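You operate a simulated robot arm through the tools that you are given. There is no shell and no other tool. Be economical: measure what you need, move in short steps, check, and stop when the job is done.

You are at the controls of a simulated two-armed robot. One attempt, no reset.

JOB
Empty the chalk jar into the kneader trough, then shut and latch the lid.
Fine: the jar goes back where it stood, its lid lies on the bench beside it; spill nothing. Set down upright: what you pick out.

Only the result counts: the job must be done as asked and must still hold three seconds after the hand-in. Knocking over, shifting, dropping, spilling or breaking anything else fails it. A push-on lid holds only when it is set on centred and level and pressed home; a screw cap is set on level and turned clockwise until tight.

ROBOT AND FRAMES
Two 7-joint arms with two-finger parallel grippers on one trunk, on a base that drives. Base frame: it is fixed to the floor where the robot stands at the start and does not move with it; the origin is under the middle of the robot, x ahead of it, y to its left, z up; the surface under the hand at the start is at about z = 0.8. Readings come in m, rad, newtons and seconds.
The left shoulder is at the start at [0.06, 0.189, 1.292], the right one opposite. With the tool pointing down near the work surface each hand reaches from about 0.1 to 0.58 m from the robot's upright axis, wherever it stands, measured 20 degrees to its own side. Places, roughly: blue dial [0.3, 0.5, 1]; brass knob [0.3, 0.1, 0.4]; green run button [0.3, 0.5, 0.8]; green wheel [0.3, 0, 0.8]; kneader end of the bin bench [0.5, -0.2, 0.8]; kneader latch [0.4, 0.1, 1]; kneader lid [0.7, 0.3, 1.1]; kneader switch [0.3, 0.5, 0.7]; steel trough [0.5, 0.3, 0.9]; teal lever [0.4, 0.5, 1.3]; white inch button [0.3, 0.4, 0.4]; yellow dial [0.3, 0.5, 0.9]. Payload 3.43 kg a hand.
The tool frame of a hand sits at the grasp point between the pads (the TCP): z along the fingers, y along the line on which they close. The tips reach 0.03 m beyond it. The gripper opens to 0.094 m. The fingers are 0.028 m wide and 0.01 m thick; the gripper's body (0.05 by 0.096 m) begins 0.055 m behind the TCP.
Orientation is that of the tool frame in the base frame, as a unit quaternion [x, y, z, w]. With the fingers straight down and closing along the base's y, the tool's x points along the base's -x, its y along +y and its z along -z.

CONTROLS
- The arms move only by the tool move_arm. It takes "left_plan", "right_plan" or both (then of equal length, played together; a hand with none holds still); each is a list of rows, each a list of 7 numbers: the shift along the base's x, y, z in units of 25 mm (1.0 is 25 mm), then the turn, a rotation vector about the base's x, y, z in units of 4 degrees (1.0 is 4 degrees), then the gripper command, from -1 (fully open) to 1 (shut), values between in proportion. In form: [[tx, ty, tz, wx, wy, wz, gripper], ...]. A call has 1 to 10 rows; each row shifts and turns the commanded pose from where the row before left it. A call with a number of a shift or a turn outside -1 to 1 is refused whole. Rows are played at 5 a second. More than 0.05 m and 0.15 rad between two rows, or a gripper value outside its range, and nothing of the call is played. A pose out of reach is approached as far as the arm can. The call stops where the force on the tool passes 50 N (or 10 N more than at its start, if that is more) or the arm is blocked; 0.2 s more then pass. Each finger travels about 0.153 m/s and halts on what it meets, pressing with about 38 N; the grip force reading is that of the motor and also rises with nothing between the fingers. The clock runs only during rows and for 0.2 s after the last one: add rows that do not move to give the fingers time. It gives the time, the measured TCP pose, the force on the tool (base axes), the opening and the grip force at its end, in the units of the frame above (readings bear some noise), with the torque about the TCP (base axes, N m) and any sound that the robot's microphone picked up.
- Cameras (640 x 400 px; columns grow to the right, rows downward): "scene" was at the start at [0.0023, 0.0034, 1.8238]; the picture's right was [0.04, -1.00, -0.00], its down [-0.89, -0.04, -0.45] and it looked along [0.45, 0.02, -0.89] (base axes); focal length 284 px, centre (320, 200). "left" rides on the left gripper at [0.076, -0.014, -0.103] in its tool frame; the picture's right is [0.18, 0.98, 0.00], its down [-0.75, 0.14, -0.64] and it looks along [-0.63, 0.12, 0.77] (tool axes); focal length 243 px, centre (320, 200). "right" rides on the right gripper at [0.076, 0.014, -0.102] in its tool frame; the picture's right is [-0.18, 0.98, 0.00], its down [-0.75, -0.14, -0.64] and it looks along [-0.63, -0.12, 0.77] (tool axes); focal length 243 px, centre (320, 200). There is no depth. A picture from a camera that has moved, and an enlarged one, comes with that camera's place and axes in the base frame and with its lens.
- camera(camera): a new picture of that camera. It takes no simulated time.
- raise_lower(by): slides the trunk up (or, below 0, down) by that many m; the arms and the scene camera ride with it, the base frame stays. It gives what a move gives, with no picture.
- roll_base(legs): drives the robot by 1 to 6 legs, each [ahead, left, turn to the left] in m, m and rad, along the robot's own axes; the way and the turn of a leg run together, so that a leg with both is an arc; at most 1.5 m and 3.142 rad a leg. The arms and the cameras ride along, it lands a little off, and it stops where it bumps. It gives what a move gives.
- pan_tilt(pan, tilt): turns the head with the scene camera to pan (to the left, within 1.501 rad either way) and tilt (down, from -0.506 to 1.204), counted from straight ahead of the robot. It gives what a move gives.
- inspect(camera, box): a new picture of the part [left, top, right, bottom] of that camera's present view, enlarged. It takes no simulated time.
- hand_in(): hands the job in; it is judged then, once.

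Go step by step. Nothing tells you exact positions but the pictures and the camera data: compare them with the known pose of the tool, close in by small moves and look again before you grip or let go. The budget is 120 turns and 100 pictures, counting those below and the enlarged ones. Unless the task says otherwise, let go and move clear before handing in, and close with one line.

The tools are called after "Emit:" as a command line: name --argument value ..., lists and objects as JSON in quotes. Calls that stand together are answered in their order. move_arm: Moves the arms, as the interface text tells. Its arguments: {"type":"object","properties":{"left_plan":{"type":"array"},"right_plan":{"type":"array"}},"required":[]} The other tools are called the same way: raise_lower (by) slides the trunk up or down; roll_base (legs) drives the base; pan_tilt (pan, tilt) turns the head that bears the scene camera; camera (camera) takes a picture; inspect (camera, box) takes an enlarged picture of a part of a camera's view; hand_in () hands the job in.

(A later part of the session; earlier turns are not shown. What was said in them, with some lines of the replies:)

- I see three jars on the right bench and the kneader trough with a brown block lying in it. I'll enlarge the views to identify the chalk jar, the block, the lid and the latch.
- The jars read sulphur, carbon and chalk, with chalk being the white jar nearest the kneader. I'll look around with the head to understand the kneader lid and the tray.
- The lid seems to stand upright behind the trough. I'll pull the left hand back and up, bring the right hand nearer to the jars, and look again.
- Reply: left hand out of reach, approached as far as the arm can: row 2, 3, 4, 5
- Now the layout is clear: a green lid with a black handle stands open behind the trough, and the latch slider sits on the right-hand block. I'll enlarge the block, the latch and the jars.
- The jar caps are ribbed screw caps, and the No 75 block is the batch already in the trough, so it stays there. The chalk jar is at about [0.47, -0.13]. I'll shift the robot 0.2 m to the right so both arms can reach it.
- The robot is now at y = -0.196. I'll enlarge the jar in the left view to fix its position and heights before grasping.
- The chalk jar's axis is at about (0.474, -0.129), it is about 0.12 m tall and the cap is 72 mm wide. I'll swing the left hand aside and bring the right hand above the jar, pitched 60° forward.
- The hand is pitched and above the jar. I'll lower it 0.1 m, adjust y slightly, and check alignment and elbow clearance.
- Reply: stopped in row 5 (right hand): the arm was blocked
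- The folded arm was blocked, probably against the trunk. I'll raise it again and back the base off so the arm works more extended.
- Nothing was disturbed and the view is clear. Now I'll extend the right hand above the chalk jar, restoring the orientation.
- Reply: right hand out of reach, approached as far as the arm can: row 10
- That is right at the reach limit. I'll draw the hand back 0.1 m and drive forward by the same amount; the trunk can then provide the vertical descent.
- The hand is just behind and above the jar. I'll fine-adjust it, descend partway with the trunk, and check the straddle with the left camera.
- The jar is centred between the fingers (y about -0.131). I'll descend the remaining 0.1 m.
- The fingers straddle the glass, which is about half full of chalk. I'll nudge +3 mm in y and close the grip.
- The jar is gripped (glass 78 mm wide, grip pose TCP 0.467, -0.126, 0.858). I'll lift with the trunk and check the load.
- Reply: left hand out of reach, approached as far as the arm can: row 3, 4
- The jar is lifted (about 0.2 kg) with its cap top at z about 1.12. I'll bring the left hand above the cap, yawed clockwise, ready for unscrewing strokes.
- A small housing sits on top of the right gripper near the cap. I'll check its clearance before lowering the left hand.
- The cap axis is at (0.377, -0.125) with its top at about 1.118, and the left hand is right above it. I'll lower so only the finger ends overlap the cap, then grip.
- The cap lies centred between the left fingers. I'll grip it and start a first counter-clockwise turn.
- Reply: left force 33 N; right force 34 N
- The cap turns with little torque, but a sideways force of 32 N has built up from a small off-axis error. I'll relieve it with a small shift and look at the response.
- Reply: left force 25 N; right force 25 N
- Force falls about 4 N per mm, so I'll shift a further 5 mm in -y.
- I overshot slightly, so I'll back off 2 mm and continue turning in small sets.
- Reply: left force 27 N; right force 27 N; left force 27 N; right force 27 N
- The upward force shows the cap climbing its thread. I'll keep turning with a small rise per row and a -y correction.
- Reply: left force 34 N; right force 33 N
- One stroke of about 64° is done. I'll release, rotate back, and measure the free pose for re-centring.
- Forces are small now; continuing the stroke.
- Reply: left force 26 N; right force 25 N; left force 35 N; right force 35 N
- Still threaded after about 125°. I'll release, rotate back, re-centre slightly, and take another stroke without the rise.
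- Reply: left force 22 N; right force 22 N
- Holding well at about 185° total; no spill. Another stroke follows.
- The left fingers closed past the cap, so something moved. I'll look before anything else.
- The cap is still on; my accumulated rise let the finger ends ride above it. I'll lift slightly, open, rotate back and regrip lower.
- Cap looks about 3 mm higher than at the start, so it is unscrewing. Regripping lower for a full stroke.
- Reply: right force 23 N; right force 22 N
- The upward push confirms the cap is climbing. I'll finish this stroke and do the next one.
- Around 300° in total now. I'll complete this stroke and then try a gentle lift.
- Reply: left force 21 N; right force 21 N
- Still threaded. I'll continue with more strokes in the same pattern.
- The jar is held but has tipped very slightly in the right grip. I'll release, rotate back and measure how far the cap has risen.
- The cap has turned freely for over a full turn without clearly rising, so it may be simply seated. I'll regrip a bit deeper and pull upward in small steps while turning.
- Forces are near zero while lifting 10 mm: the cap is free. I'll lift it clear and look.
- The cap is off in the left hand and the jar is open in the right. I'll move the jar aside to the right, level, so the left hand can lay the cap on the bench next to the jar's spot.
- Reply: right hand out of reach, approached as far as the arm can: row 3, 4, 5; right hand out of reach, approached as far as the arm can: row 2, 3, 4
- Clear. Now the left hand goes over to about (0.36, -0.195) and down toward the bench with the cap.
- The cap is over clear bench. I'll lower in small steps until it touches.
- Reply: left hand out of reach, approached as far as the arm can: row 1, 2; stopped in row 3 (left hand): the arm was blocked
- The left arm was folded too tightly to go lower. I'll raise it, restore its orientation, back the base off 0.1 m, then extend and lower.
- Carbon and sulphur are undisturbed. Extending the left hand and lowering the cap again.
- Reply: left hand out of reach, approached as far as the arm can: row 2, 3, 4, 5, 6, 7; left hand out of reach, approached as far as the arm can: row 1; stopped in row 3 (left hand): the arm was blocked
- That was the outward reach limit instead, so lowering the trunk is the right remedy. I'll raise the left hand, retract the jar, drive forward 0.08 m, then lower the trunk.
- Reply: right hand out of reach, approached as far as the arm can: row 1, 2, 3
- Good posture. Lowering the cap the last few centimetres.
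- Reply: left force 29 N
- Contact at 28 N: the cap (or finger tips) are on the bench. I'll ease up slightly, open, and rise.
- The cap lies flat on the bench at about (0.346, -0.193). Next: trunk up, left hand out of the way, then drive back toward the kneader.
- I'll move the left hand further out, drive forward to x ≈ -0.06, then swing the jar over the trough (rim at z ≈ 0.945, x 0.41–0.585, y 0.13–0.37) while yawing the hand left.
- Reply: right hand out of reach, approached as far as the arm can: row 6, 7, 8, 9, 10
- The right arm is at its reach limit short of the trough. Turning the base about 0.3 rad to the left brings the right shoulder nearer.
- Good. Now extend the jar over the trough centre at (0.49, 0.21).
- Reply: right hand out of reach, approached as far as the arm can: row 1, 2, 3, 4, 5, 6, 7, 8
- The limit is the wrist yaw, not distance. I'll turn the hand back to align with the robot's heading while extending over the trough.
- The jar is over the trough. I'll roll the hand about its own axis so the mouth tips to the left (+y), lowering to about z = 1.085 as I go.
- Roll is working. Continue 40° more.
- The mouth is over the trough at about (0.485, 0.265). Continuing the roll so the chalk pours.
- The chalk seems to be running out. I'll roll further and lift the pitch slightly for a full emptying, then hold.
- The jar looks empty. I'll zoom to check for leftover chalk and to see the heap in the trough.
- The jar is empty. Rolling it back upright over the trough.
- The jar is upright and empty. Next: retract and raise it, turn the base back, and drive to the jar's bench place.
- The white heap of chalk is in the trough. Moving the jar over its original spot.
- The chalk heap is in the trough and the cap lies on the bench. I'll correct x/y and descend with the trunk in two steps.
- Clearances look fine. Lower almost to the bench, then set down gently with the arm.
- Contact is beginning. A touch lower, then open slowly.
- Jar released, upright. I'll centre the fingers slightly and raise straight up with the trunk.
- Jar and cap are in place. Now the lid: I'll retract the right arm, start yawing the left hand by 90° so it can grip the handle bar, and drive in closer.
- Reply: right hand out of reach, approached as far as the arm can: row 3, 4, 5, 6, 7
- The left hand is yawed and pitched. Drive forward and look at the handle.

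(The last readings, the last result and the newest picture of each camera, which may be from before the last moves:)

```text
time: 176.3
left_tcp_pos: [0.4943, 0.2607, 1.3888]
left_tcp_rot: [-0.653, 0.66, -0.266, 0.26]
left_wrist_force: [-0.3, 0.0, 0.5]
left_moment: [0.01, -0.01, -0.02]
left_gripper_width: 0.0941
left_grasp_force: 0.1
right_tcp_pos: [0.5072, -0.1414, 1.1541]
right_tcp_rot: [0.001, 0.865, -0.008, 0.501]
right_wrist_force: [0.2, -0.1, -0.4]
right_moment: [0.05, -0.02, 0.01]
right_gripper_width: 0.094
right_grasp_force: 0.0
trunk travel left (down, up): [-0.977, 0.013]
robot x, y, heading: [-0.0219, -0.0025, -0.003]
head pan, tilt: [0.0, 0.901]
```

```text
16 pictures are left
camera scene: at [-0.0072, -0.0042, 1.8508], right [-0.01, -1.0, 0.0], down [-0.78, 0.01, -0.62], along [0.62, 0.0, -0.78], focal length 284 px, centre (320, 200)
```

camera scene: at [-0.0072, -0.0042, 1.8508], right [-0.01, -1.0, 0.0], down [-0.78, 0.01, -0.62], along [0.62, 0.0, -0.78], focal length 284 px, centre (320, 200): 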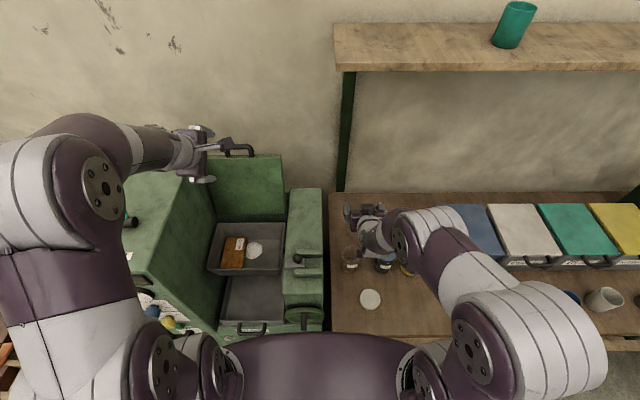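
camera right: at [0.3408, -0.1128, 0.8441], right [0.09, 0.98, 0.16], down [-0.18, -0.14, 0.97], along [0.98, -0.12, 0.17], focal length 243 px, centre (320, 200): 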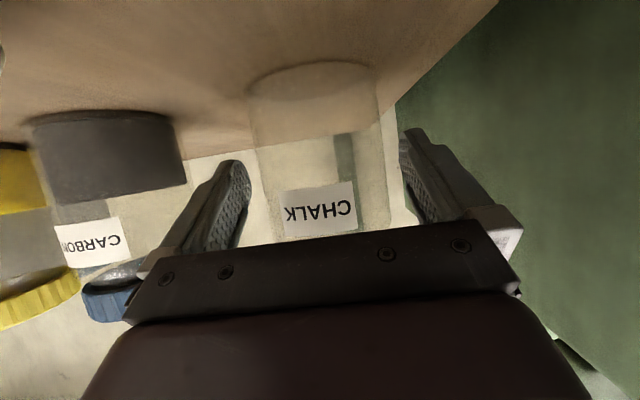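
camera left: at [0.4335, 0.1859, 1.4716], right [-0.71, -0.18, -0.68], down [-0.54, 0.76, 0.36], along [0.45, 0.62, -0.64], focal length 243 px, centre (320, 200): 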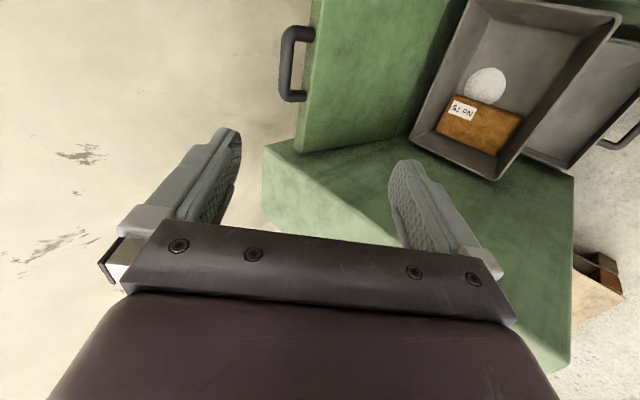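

The handle bar works out at about (0.711, 0.259, 1.228). I'll approach along the tool axis, fingers part-closed, stopping 6 cm short.

Emit:
move_arm --left_plan '[[0.835, 0, -0.545, 0, 0, 0, 0.2], [0.835, 0, -0.545, 0, 0, 0, 0.2], [0.835, 0, -0.545, 0, 0, 0, 0.2], [0.835, 0, -0.545, 0, 0, 0, 0.2], [0.835, 0, -0.545, 0, 0, 0, 0.2], [0.835, 0, -0.545, 0, 0, 0, 0.2], [0.835, 0, -0.545, 0, 0, 0, 0.2], [0.835, 0, -0.545, 0, 0, 0, 0.2], [0, 0, 0, 0, 0, 0, 0.2]]'

Emit:
camera --camera "left"

Emit:
inspect --camera "scene" --box '[180, 100, 308, 220]'

```text
time: 178.3
left_tcp_pos: [0.661, 0.2617, 1.2789]
left_tcp_rot: [-0.652, 0.66, -0.267, 0.26]
left_wrist_force: [-0.1, -0.1, 0.7]
left_moment: [0.06, -0.03, 0.0]
left_gripper_width: 0.0376
left_grasp_force: 0.2
right_tcp_pos: [0.5046, -0.1415, 1.1552]
right_tcp_rot: [0.001, 0.865, -0.007, 0.501]
right_wrist_force: [0.6, -0.2, -0.4]
right_moment: [-0.03, -0.01, -0.02]
right_gripper_width: 0.0938
right_grasp_force: 0.1
trunk travel left (down, up): [-0.977, 0.013]
robot x, y, heading: [-0.0223, -0.0084, -0.006]
head pan, tilt: [0.0, 0.901]
```

```text
15 pictures are left
camera left: at [0.5983, 0.1872, 1.3632], right [-0.71, -0.18, -0.68], down [-0.54, 0.76, 0.36], along [0.45, 0.62, -0.64], focal length 243 px, centre (320, 200)
```

left: 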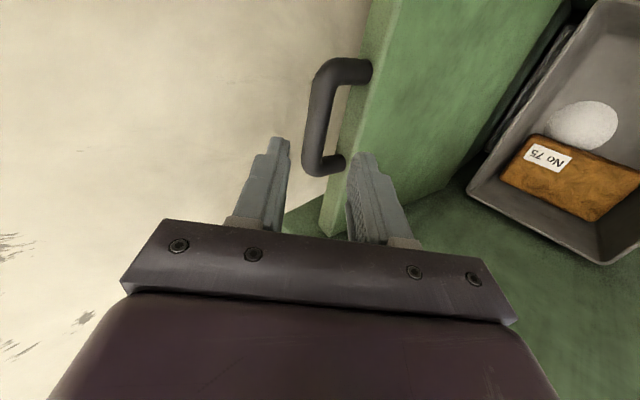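

```text
3.33 times, centred on (244, 160) of scene
camera zoom: at [-0.0096, -0.0043, 1.8508], right [-0.01, -1.0, 0.0], down [-0.78, 0.01, -0.62], along [0.62, 0.0, -0.78], focal length 945 px, centre (573, 333)
```

zoom: 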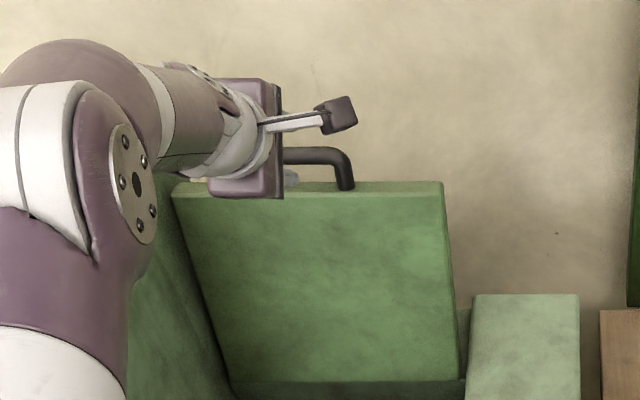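

Bar lies centred between the fingers in the view. Advance 5 cm along the tool axis.

Emit:
move_arm --left_plan '[[0.695, -0.12, -0.72, 0, 0, 0, 0.2], [0.6, -0.12, -0.62, 0, 0, 0, 0.2], [0.3, 0, -0.31, 0, 0, 0, 0.2], [0, 0, 0, 0, 0, 0, 0.2]]'

Emit:
camera --camera "left"

```text
time: 179.3
left_tcp_pos: [0.6994, 0.2544, 1.2373]
left_tcp_rot: [-0.652, 0.66, -0.267, 0.26]
left_wrist_force: [0.8, -0.8, 0.1]
left_moment: [-0.04, 0.0, 0.03]
left_gripper_width: 0.0377
left_grasp_force: 0.1
right_tcp_pos: [0.5071, -0.1417, 1.155]
right_tcp_rot: [0.002, 0.866, -0.008, 0.501]
right_wrist_force: [-0.5, -0.4, 0.5]
right_moment: [0.0, 0.01, 0.0]
right_gripper_width: 0.094
right_grasp_force: 0.0
trunk travel left (down, up): [-0.977, 0.013]
robot x, y, heading: [-0.0234, -0.0032, -0.007]
head pan, tilt: [0.0, 0.901]
```

```text
13 pictures are left
camera left: at [0.6383, 0.1797, 1.3213], right [-0.71, -0.18, -0.68], down [-0.54, 0.76, 0.36], along [0.45, 0.62, -0.64], focal length 243 px, centre (320, 200)
```

left: 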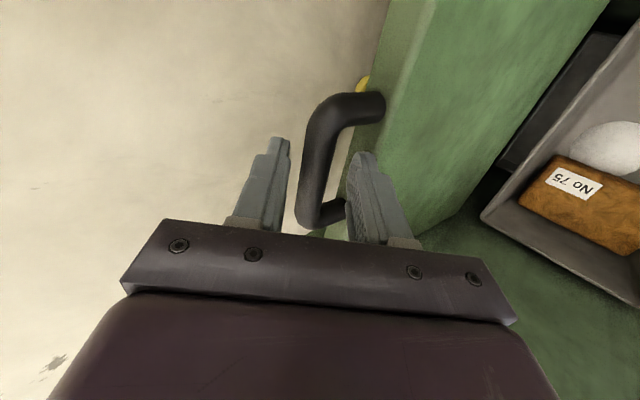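

The bar is between the fingers. Closing on it.

Emit:
move_arm --left_plan '[[0, 0, 0, 0, 0, 0, 0.6], [0, 0, 0, 0, 0, 0, 1], [0, 0, 0, 0, 0, 0, 1]]'

```text
time: 180.1
left_tcp_pos: [0.7017, 0.255, 1.24]
left_tcp_rot: [-0.653, 0.659, -0.267, 0.261]
left_wrist_force: [6.0, 0.7, 10.1]
left_moment: [-0.69, -0.4, 0.38]
left_gripper_width: 0.0175
left_grasp_force: 44.7
right_tcp_pos: [0.5063, -0.1418, 1.1543]
right_tcp_rot: [0.001, 0.866, -0.007, 0.5]
right_wrist_force: [0.8, 0.1, 0.2]
right_moment: [0.0, 0.0, -0.01]
right_gripper_width: 0.0943
right_grasp_force: 0.0
trunk travel left (down, up): [-0.977, 0.013]
robot x, y, heading: [-0.0211, -0.0036, -0.004]
head pan, tilt: [0.0, 0.901]
```

Handle gripped (bar 17.5 mm). I'll swing the lid forward along an estimated arc (hinge near x 0.635, z 0.955), in small steps, watching the force.

Emit:
move_arm --left_plan '[[-0.97, 0, 0.22, 0, 0, 0, 1], [-0.99, 0, 0.13, 0, 0, 0, 1], [0, 0, 0, 0, 0, 0, 1]]'

```text
time: 180.9
left_tcp_pos: [0.651, 0.2545, 1.2465]
left_tcp_rot: [-0.652, 0.66, -0.267, 0.26]
left_wrist_force: [1.4, -0.3, 10.1]
left_moment: [-0.54, -0.15, 0.38]
left_gripper_width: 0.0174
left_grasp_force: 44.8
right_tcp_pos: [0.5044, -0.1428, 1.1558]
right_tcp_rot: [0.002, 0.865, -0.007, 0.501]
right_wrist_force: [-0.8, 0.4, 0.4]
right_moment: [-0.04, -0.01, -0.01]
right_gripper_width: 0.0943
right_grasp_force: 0.0
trunk travel left (down, up): [-0.977, 0.013]
robot x, y, heading: [-0.0198, -0.0029, -0.006]
head pan, tilt: [0.0, 0.901]
```

The arc estimate fits. Continue through vertical.

Emit:
move_arm --left_plan '[[-0.996, 0, 0.044, 0, 0, 0, 1], [-0.996, 0, -0.044, 0, 0, 0, 1], [-0.99, 0, -0.13, 0, 0, 0, 1], [-0.97, 0, -0.22, 0, 0, 0, 1], [0, 0, 0, 0, 0, 0, 1]]'

```text
time: 182.1
left_tcp_pos: [0.5509, 0.2529, 1.238]
left_tcp_rot: [-0.653, 0.66, -0.267, 0.26]
left_wrist_force: [-1.2, 2.1, 5.3]
left_moment: [0.07, -0.14, 0.98]
left_gripper_width: 0.0175
left_grasp_force: 45.2
right_tcp_pos: [0.5059, -0.1413, 1.1557]
right_tcp_rot: [0.0, 0.865, -0.007, 0.502]
right_wrist_force: [0.1, -1.3, -0.8]
right_moment: [-0.01, 0.01, -0.01]
right_gripper_width: 0.094
right_grasp_force: 0.1
trunk travel left (down, up): [-0.977, 0.013]
robot x, y, heading: [-0.0273, -0.0008, -0.005]
head pan, tilt: [0.0, 0.901]
```

Smooth. Continue to about 130°.

Emit:
move_arm --left_plan '[[-0.95, 0, -0.3, 0, 0, 0, 1], [-0.92, 0, -0.38, 0, 0, 0, 1], [-0.88, 0, -0.46, 0, 0, 0, 1], [-0.84, 0, -0.54, 0, 0, 0, 1], [-0.79, 0, -0.61, 0, 0, 0, 1], [0, 0, 0, 0, 0, 0, 1]]'

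```text
time: 183.5
left_tcp_pos: [0.4442, 0.2554, 1.1808]
left_tcp_rot: [-0.653, 0.659, -0.267, 0.259]
left_wrist_force: [-0.9, 3.0, 1.1]
left_moment: [-0.56, -0.31, 0.34]
left_gripper_width: 0.0179
left_grasp_force: 44.9
right_tcp_pos: [0.5056, -0.1411, 1.1545]
right_tcp_rot: [0.001, 0.866, -0.008, 0.501]
right_wrist_force: [0.0, -0.6, -0.7]
right_moment: [-0.03, 0.0, 0.0]
right_gripper_width: 0.0941
right_grasp_force: 0.1
trunk travel left (down, up): [-0.977, 0.013]
robot x, y, heading: [-0.023, -0.0026, -0.005]
head pan, tilt: [0.0, 0.901]
```

Good, about 130°. Continue down to about 155°, steepening the tool to keep the arm comfortable.

Emit:
move_arm --left_plan '[[-0.74, 0, -0.67, 0, 1, 0, 1], [-0.67, 0, -0.74, 0, 1, 0, 1], [-0.61, 0, -0.79, 0, 1, 0, 1], [-0.54, 0, -0.84, 0, 1, 0, 1], [-0.46, 0, -0.88, 0, 1, 0, 1], [0, 0, 0, 0, 0, 0, 1]]'

Emit:
camera --camera "scene"

```text
time: 184.9
left_tcp_pos: [0.3692, 0.2548, 1.0827]
left_tcp_rot: [-0.689, 0.695, -0.15, 0.14]
left_wrist_force: [3.9, 4.5, -4.5]
left_moment: [-0.52, -0.26, 0.48]
left_gripper_width: 0.0175
left_grasp_force: 44.3
right_tcp_pos: [0.5078, -0.1412, 1.1544]
right_tcp_rot: [0.001, 0.865, -0.008, 0.501]
right_wrist_force: [-0.3, 0.5, -0.6]
right_moment: [0.01, 0.01, -0.04]
right_gripper_width: 0.0938
right_grasp_force: 0.0
trunk travel left (down, up): [-0.977, 0.013]
robot x, y, heading: [-0.0243, -0.0039, -0.007]
head pan, tilt: [0.0, 0.901]
```

```text
12 pictures are left
camera scene: at [-0.0073, -0.0028, 1.8506], right [-0.01, -1.0, 0.0], down [-0.78, 0.01, -0.62], along [0.62, -0.01, -0.78], focal length 284 px, centre (320, 200)
```

scene: 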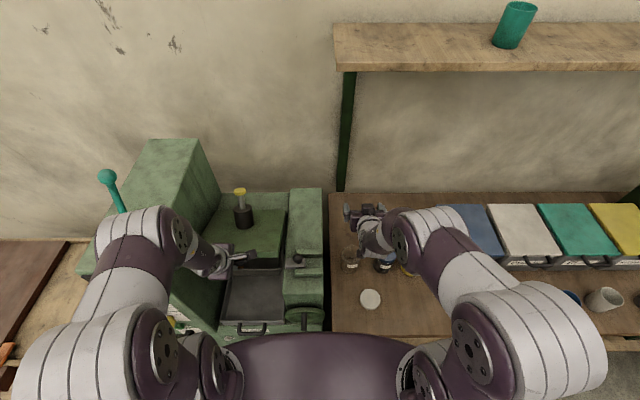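

The lid is about 25° from closed. Continue lowering.

Emit:
move_arm --left_plan '[[-0.38, 0, -0.92, 0, 1, 0, 1], [-0.3, 0, -0.95, 0, 1, 0, 1], [-0.22, 0, -0.97, 0, 0, 0, 1], [0, 0, 0, 0, 0, 0, 1]]'

Emit:
inspect --camera "scene" --box '[190, 180, 340, 340]'

```text
time: 185.9
left_tcp_pos: [0.3479, 0.2551, 1.0093]
left_tcp_rot: [-0.697, 0.704, -0.101, 0.092]
left_wrist_force: [17.0, 6.7, -5.9]
left_moment: [-0.16, -0.6, 0.69]
left_gripper_width: 0.0179
left_grasp_force: 45.0
right_tcp_pos: [0.5074, -0.1411, 1.153]
right_tcp_rot: [0.0, 0.866, -0.008, 0.5]
right_wrist_force: [-0.3, -0.5, -0.2]
right_moment: [0.0, 0.01, 0.03]
right_gripper_width: 0.094
right_grasp_force: 0.0
trunk travel left (down, up): [-0.977, 0.013]
robot x, y, heading: [-0.0222, -0.0036, -0.006]
head pan, tilt: [0.0, 0.901]
```

```text
2.50 times, centred on (265, 260) of scene
camera zoom: at [-0.0041, -0.002, 1.8506], right [-0.01, -1.0, 0.0], down [-0.79, 0.01, -0.62], along [0.62, -0.01, -0.79], focal length 709 px, centre (458, 50)
```

zoom: 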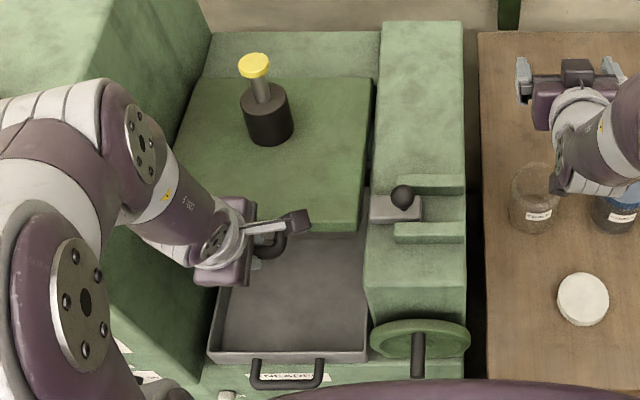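

Nearly closed. I'll ease x slightly and keep lowering in small steps until contact.

Emit:
move_arm --left_plan '[[0.1, -0.03, -0.5, 0, 0, 0, 1], [0, 0, -0.5, 0, 0, 0, 1], [0, 0, -0.3, 0, 0, 0, 1], [0, 0, 0, 0, 0, 0, 1]]'

```text
time: 186.9
left_tcp_pos: [0.3426, 0.2535, 0.9772]
left_tcp_rot: [-0.698, 0.703, -0.1, 0.091]
left_wrist_force: [-10.3, 8.5, -4.7]
left_moment: [0.54, 0.28, 0.73]
left_gripper_width: 0.0179
left_grasp_force: 45.0
right_tcp_pos: [0.5033, -0.1397, 1.1558]
right_tcp_rot: [0.0, 0.865, -0.008, 0.502]
right_wrist_force: [-0.7, 0.8, 0.4]
right_moment: [0.02, 0.01, 0.02]
right_gripper_width: 0.0938
right_grasp_force: 0.0
trunk travel left (down, up): [-0.977, 0.013]
robot x, y, heading: [-0.0233, -0.0055, -0.005]
head pan, tilt: [0.0, 0.901]
```

Emit:
move_arm --left_plan '[[-0.06, -0.04, -0.25, 0, 0, 0, 1], [0, 0, -0.25, 0, 0, 0, 1], [0, 0, 0, 0, 0, 0, 1]]'

Emit:
inspect --camera "scene" --box '[190, 180, 340, 340]'

```text
time: 187.7
left_tcp_pos: [0.3416, 0.2531, 0.9648]
left_tcp_rot: [-0.698, 0.703, -0.101, 0.091]
left_wrist_force: [-15.8, 11.6, -5.0]
left_moment: [0.93, 0.39, 0.81]
left_gripper_width: 0.0176
left_grasp_force: 45.2
right_tcp_pos: [0.5026, -0.1397, 1.1562]
right_tcp_rot: [0.001, 0.865, -0.008, 0.502]
right_wrist_force: [0.1, -0.4, 0.9]
right_moment: [-0.01, -0.02, 0.02]
right_gripper_width: 0.0939
right_grasp_force: 0.0
trunk travel left (down, up): [-0.977, 0.013]
robot x, y, heading: [-0.0247, -0.0062, -0.006]
head pan, tilt: [0.0, 0.901]
```

```text
2.50 times, centred on (265, 260) of scene
camera zoom: at [-0.0124, -0.0011, 1.8507], right [-0.01, -1.0, 0.0], down [-0.78, 0.0, -0.62], along [0.62, -0.01, -0.78], focal length 709 px, centre (458, 50)
```

zoom: 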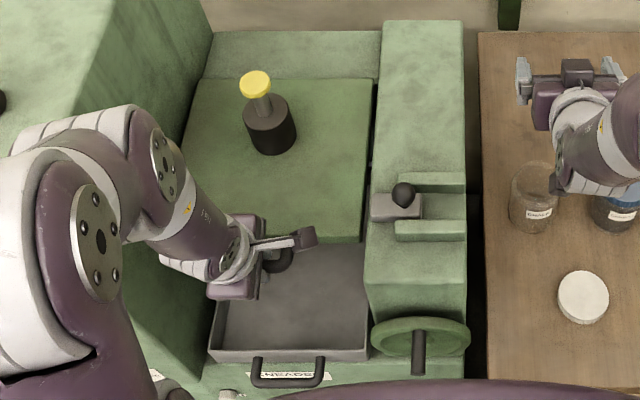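

Still free. Lower a bit more toward contact.

Emit:
move_arm --left_plan '[[-0.08, -0.05, -0.25, 0, 0, 0, 1], [0, 0, -0.2, 0, 0, 0, 1], [0, 0, -0.2, 0, 0, 0, 1], [0, 0, 0, 0, 0, 0, 1]]'

```text
time: 188.7
left_tcp_pos: [0.3462, 0.2498, 0.9528]
left_tcp_rot: [-0.697, 0.703, -0.104, 0.097]
left_wrist_force: [1.1, 5.3, 41.1]
left_moment: [-0.4, -0.25, 1.2]
left_gripper_width: 0.018
left_grasp_force: 44.8
right_tcp_pos: [0.5033, -0.1429, 1.1565]
right_tcp_rot: [0.001, 0.865, -0.007, 0.502]
right_wrist_force: [-0.1, 0.1, -0.2]
right_moment: [0.0, 0.01, 0.0]
right_gripper_width: 0.094
right_grasp_force: 0.0
trunk travel left (down, up): [-0.977, 0.013]
robot x, y, heading: [-0.025, -0.0041, -0.008]
head pan, tilt: [0.0, 0.901]
```

Lid closed: 41 N of contact. I'll keep the left hand there and bring the right hand, tool down, above the latch knob at about (0.416, 0.062, 1.007).

Emit:
move_arm --right_plan '[[-0.2, 0.4, 0.2, 0, 1, 0, -1], [-0.2, 0.4, 0.2, 0, 1, 0, -1], [-0.2, 0.4, 0.1, 0, 1, 0, -1], [-0.2, 0.4, 0, 0, 1, 0, -1], [-0.2, 0.4, 0, 0, 1, 0, -1], [-0.2, 0.4, 0, 0, 1, 0, -1], [-0.2, 0.4, 0, 0, 1, 0, -1], [-0.2, 0.4, 0, 0, 1, 0, -1], [-0.2, 0.4, 0, 0, 1, 0, -1], [-0.2, 0.4, 0, 0, 1, 0, -1]]'

Emit:
move_arm --right_plan '[[-0.3, 0.7, -0.3, 0, 1, 0, -1], [-0.3, 0.7, -0.3, 0, 1, 0, -1], [-0.3, 0.7, -0.3, 0, 1, 0, -1], [-0.3, 0.7, -0.3, 0, 1, 0, -1], [-0.3, 0.7, -0.3, 0, 1, 0, -1], [0, 0.3, -0.4, 0, 0, 0, -1], [0, 0, 0, 0, 0, 0, -1]]'

Emit:
camera --camera "right"

```text
time: 190.9
left_tcp_pos: [0.3452, 0.249, 0.9518]
left_tcp_rot: [-0.698, 0.702, -0.102, 0.095]
left_wrist_force: [15.4, 1.0, 40.3]
left_moment: [-0.53, -0.38, 0.7]
left_gripper_width: 0.0176
left_grasp_force: 45.0
right_tcp_pos: [0.4553, -0.0423, 1.1695]
right_tcp_rot: [-0.001, 0.985, -0.007, 0.174]
right_wrist_force: [-0.9, -0.3, 0.4]
right_moment: [0.04, 0.01, -0.01]
right_gripper_width: 0.094
right_grasp_force: 0.1
trunk travel left (down, up): [-0.977, 0.013]
robot x, y, heading: [-0.0219, -0.0056, -0.009]
head pan, tilt: [0.0, 0.901]
```

```text
time: 192.5
left_tcp_pos: [0.346, 0.2505, 0.9521]
left_tcp_rot: [-0.698, 0.703, -0.101, 0.095]
left_wrist_force: [16.3, 1.5, 39.3]
left_moment: [-0.23, -0.38, 0.7]
left_gripper_width: 0.0179
left_grasp_force: 45.4
right_tcp_pos: [0.4172, 0.0522, 1.1193]
right_tcp_rot: [-0.003, 1.0, -0.006, 0.001]
right_wrist_force: [0.5, 0.3, -0.1]
right_moment: [0.0, -0.01, -0.01]
right_gripper_width: 0.0939
right_grasp_force: 0.0
trunk travel left (down, up): [-0.977, 0.013]
robot x, y, heading: [-0.0253, -0.0057, -0.01]
head pan, tilt: [0.0, 0.901]
```

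```text
9 pictures are left
camera right: at [0.3407, 0.0674, 1.223], right [0.18, 0.98, -0.01], down [0.75, -0.13, 0.65], along [0.63, -0.12, -0.76], focal length 243 px, centre (320, 200)
```

right: 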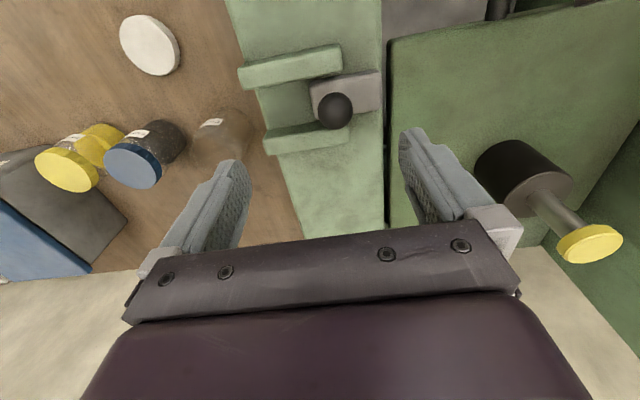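

Knob refined to (0.42, 0.066, 1.007), and the lid lies flush beside it. Lower over the knob with partly closed fingers and grip it.

Emit:
move_arm --right_plan '[[0.06, 0.28, -0.5, 0, 0, 0, -0.2], [0.06, 0.28, -0.8, 0, 0, 0, -0.2], [0, 0, -0.9, 0, 0, 0, -0.2], [0, 0, -0.9, 0, 0, 0, -0.2], [0, 0, -0.7, 0, 0, 0, -0.2], [0, 0, 0, 0, 0, 0, -0.2]]'

Emit:
move_arm --right_plan '[[0, 0, 0, 0, 0, 0, 0.2], [0, 0, 0, 0, 0, 0, 0.6], [0, 0, 0, 0, 0, 0, 0.8], [0, 0, 0, 0, 0, 0, 0.8]]'

```text
time: 193.9
left_tcp_pos: [0.3461, 0.2497, 0.9537]
left_tcp_rot: [-0.698, 0.702, -0.103, 0.095]
left_wrist_force: [17.0, 0.4, 37.6]
left_moment: [-0.16, -0.38, 0.76]
left_gripper_width: 0.0177
left_grasp_force: 44.8
right_tcp_pos: [0.4236, 0.0661, 1.0246]
right_tcp_rot: [-0.002, 1.0, -0.005, 0.002]
right_wrist_force: [-0.4, -0.3, -0.3]
right_moment: [-0.02, 0.0, -0.01]
right_gripper_width: 0.0566
right_grasp_force: 0.1
trunk travel left (down, up): [-0.977, 0.013]
robot x, y, heading: [-0.0237, -0.006, -0.005]
head pan, tilt: [0.0, 0.901]
```

```text
time: 194.9
left_tcp_pos: [0.3463, 0.2502, 0.9524]
left_tcp_rot: [-0.697, 0.703, -0.101, 0.095]
left_wrist_force: [16.6, -0.1, 38.8]
left_moment: [-0.19, -0.41, 0.72]
left_gripper_width: 0.0175
left_grasp_force: 44.7
right_tcp_pos: [0.4227, 0.066, 1.026]
right_tcp_rot: [-0.002, 1.0, -0.006, 0.001]
right_wrist_force: [-0.1, 0.8, -1.2]
right_moment: [0.01, -0.14, 0.02]
right_gripper_width: 0.0309
right_grasp_force: 44.9
trunk travel left (down, up): [-0.977, 0.013]
robot x, y, heading: [-0.0222, -0.0036, -0.004]
head pan, tilt: [0.0, 0.901]
```

Knob gripped (31 mm). Slide it toward the lid (+y) in steps.

Emit:
move_arm --right_plan '[[0, 0.4, 0, 0, 0, 0, 0.8], [0, 0.4, 0, 0, 0, 0, 0.8], [0, 0, 0, 0, 0, 0, 0.8]]'

```text
time: 195.7
left_tcp_pos: [0.3466, 0.2499, 0.9513]
left_tcp_rot: [-0.698, 0.703, -0.101, 0.094]
left_wrist_force: [15.8, 1.7, 38.6]
left_moment: [-0.13, -0.4, 0.77]
left_gripper_width: 0.0174
left_grasp_force: 44.9
right_tcp_pos: [0.4226, 0.0862, 1.0255]
right_tcp_rot: [-0.003, 1.0, -0.006, 0.002]
right_wrist_force: [4.1, -0.8, 1.6]
right_moment: [-0.05, 0.15, -0.08]
right_gripper_width: 0.031
right_grasp_force: 45.0
trunk travel left (down, up): [-0.977, 0.013]
robot x, y, heading: [-0.0228, -0.0069, -0.007]
head pan, tilt: [0.0, 0.901]
```

It slides freely. Continue until it meets its stop.

Emit:
move_arm --right_plan '[[0, 0.4, 0, 0, 0, 0, 0.8], [0, 0.4, 0, 0, 0, 0, 0.8], [0, 0.3, 0, 0, 0, 0, 0.8], [0, 0, 0, 0, 0, 0, 0.8]]'

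Emit:
inspect --camera "scene" --box '[190, 180, 340, 340]'

```text
time: 196.5
left_tcp_pos: [0.3462, 0.2511, 0.9502]
left_tcp_rot: [-0.699, 0.702, -0.099, 0.094]
left_wrist_force: [-1.7, -4.3, 10.5]
left_moment: [0.2, -0.12, 0.62]
left_gripper_width: 0.0178
left_grasp_force: 45.5
right_tcp_pos: [0.423, 0.1053, 1.0257]
right_tcp_rot: [-0.001, 1.0, -0.01, -0.001]
right_wrist_force: [5.8, -9.8, 3.1]
right_moment: [-0.2, -0.03, 0.04]
right_gripper_width: 0.031
right_grasp_force: 45.1
trunk travel left (down, up): [-0.977, 0.013]
robot x, y, heading: [-0.0256, -0.0066, -0.008]
head pan, tilt: [0.0, 0.901]
stopped in row 4 (right hand): the force on the tool passed its limit at 59 N (the readings are from after the stop); the commanded pose is now the measured one
```

```text
2.50 times, centred on (265, 260) of scene
camera zoom: at [-0.0092, -0.009, 1.8502], right [-0.01, -1.0, 0.0], down [-0.78, 0.01, -0.62], along [0.62, 0.0, -0.78], focal length 709 px, centre (458, 50)
```

zoom: 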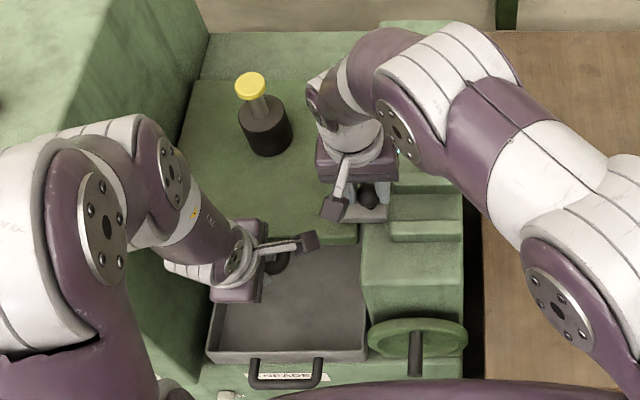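

The latch slid 40 mm to a hard stop. I'll release the knob, raise the right hand, and check the latch.

Emit:
move_arm --right_plan '[[0, 0, 0, 0, 0, 0, 0], [0, 0, 0, 0, 0, 0, -0.2], [0, 0, 0, 0, 0, 0, -0.2], [0, 0, 0.6, 0, 0, 0, -0.2], [0, 0, 1, 0, 0, 0, -0.2], [0, 0, 1, 0, 0, 0, -0.2], [0, -0.6, 0.8, 0, 0, 0, -0.2], [0, -0.8, 0.2, 0, 0, 0, -0.2]]'

Emit:
camera --camera "right"

```text
time: 198.3
left_tcp_pos: [0.3467, 0.2508, 0.9517]
left_tcp_rot: [-0.699, 0.702, -0.099, 0.094]
left_wrist_force: [6.0, -19.9, 3.1]
left_moment: [-0.14, -0.18, 0.39]
left_gripper_width: 0.0179
left_grasp_force: 44.9
right_tcp_pos: [0.4226, 0.0692, 1.1156]
right_tcp_rot: [-0.002, 1.0, -0.01, -0.002]
right_wrist_force: [-0.3, -0.2, 0.5]
right_moment: [0.0, 0.02, 0.0]
right_gripper_width: 0.0561
right_grasp_force: 0.2
trunk travel left (down, up): [-0.977, 0.013]
robot x, y, heading: [-0.0276, -0.0034, -0.007]
head pan, tilt: [0.0, 0.901]
```

```text
7 pictures are left
camera right: at [0.3471, 0.0851, 1.2195], right [0.18, 0.98, -0.02], down [0.76, -0.13, 0.64], along [0.63, -0.13, -0.77], focal length 243 px, centre (320, 200)
```

right: 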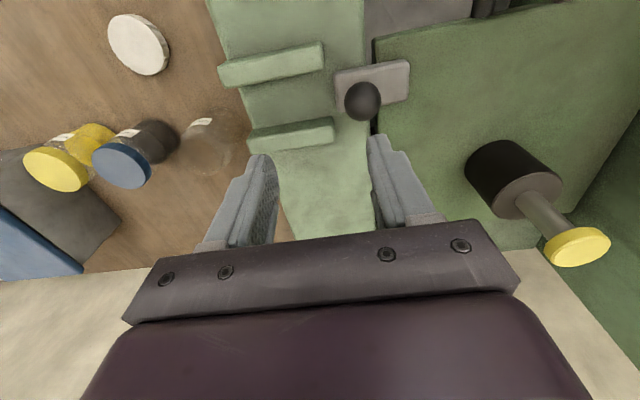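

The latch plate now overlaps the lid. Now release the handle gently with the left hand and back away along its axis.

Emit:
move_arm --left_plan '[[0, 0, 0, 0, 0, 0, 0.5], [0, 0, 0, 0, 0, 0, 0.3], [0, 0, 0, 0, 0, 0, 0.3], [-0.07, 0, 0.24, 0, 0, 0, 0.3], [-0.14, 0, 0.48, 0, 0, 0, 0.3], [-0.27, 0, 0.9, 0, 0, 0, 0.3], [-0.27, 0, 0.9, 0, 0, 0, 0.3], [-0.1, 0, 1, 0, 0, 0, 0.3], [0, 0, 1, 0, 0, 0, 0.3], [0, 0, 1, 0, 0, 0, 0.3]]'

Emit:
camera --camera "scene"

```text
time: 200.5
left_tcp_pos: [0.3236, 0.2516, 1.0892]
left_tcp_rot: [-0.699, 0.702, -0.099, 0.093]
left_wrist_force: [0.1, -0.8, 0.2]
left_moment: [0.02, -0.02, 0.0]
left_gripper_width: 0.0327
left_grasp_force: 0.1
right_tcp_pos: [0.4221, 0.0731, 1.116]
right_tcp_rot: [-0.002, 1.0, -0.012, -0.001]
right_wrist_force: [-0.3, -0.4, -0.3]
right_moment: [0.0, 0.01, 0.01]
right_gripper_width: 0.0565
right_grasp_force: 0.0
trunk travel left (down, up): [-0.977, 0.013]
robot x, y, heading: [-0.0239, -0.0038, -0.005]
head pan, tilt: [0.0, 0.901]
```

```text
6 pictures are left
camera scene: at [-0.0094, -0.0045, 1.8508], right [-0.01, -1.0, 0.0], down [-0.78, 0.01, -0.62], along [0.62, -0.01, -0.78], focal length 284 px, centre (320, 200)
```

scene: 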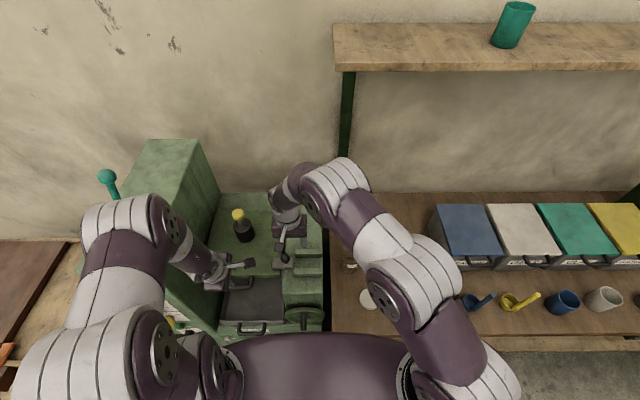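

Both hands free. Raise them clear and take a final look at everything.

Emit:
move_arm --left_plan '[[0, 0, 1, 0, 0, 0, 0.3], [0, 0, 1, 0, 0, 0, 0.3], [0, 0, 1, 0, 0, 0, 0.3], [-0.3, 0, 1, 0, 0, 0, 0.3], [-0.3, 0, 1, 0, 0, 0, 0.3], [-0.3, 0, 1, 0, 0, 0, 0.3], [0, 0, 0, 0, 0, 0, 0.3], [0, 0, 0, 0, 0, 0, 0.3]]' --right_plan '[[0, 0, 1, 0, 0, 0, -0.2], [0, 0, 1, 0, 0, 0, -0.2], [0, -0.5, 1, 0, 0, 0, -0.2], [-0.5, -1, 1, 0, 0, 0, -0.2], [-0.5, -1, 0.5, 0, 0, 0, -0.2], [-0.5, -1, 0, 0, 0, 0, -0.2], [-0.5, -1, 0, 0, 0, 0, -0.2], [-0.5, -1, 0, 0, 0, 0, -0.2]]'

Emit:
camera --camera "scene"

Emit:
inspect --camera "scene" --box '[200, 180, 420, 330]'

```text
time: 202.3
left_tcp_pos: [0.3021, 0.2505, 1.2397]
left_tcp_rot: [-0.699, 0.702, -0.101, 0.094]
left_wrist_force: [0.1, -0.1, -0.2]
left_moment: [0.02, 0.0, 0.0]
left_gripper_width: 0.0327
left_grasp_force: 0.1
right_tcp_pos: [0.3563, -0.066, 1.2274]
right_tcp_rot: [-0.002, 1.0, -0.011, -0.001]
right_wrist_force: [0.1, 0.2, 0.6]
right_moment: [0.03, -0.03, 0.02]
right_gripper_width: 0.0562
right_grasp_force: 0.0
trunk travel left (down, up): [-0.977, 0.013]
robot x, y, heading: [-0.0216, -0.0038, -0.007]
head pan, tilt: [0.0, 0.901]
```

```text
5 pictures are left
camera scene: at [-0.0103, -0.0057, 1.8508], right [-0.01, -1.0, 0.0], down [-0.78, 0.01, -0.62], along [0.62, 0.0, -0.78], focal length 284 px, centre (320, 200)
```

scene: 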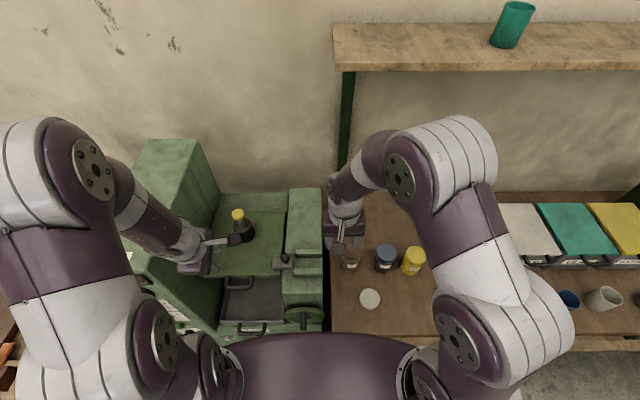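

```text
2.67 times, centred on (310, 255) of scene
camera zoom: at [-0.0103, -0.0057, 1.8508], right [-0.01, -1.0, 0.0], down [-0.78, 0.01, -0.62], along [0.62, 0.0, -0.78], focal length 756 px, centre (347, 53)
```

zoom: 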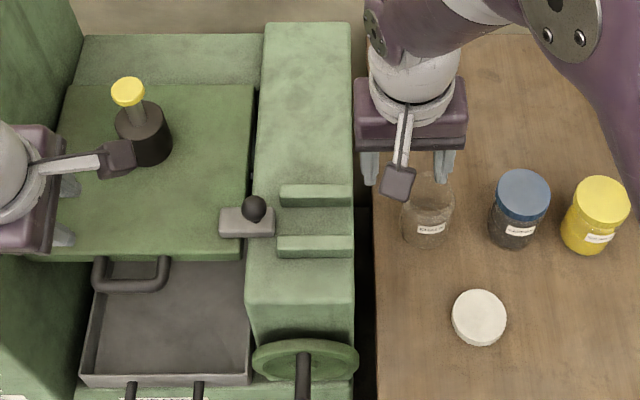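

The lid is shut with the latch across it, the empty jar stands upright in its place, and its cap lies flat beside it. Nothing else has been disturbed and both hands are clear, so I'm handing in.

Emit:
hand_in

```text
The job is handed in.
```

I emptied the chalk jar into the kneader trough, then shut and latched the lid. The jar stands upright back in its place with its cap on the bench beside it. I saw no spills, and I left the No 75 block in the trough, reading it as part of the batch.
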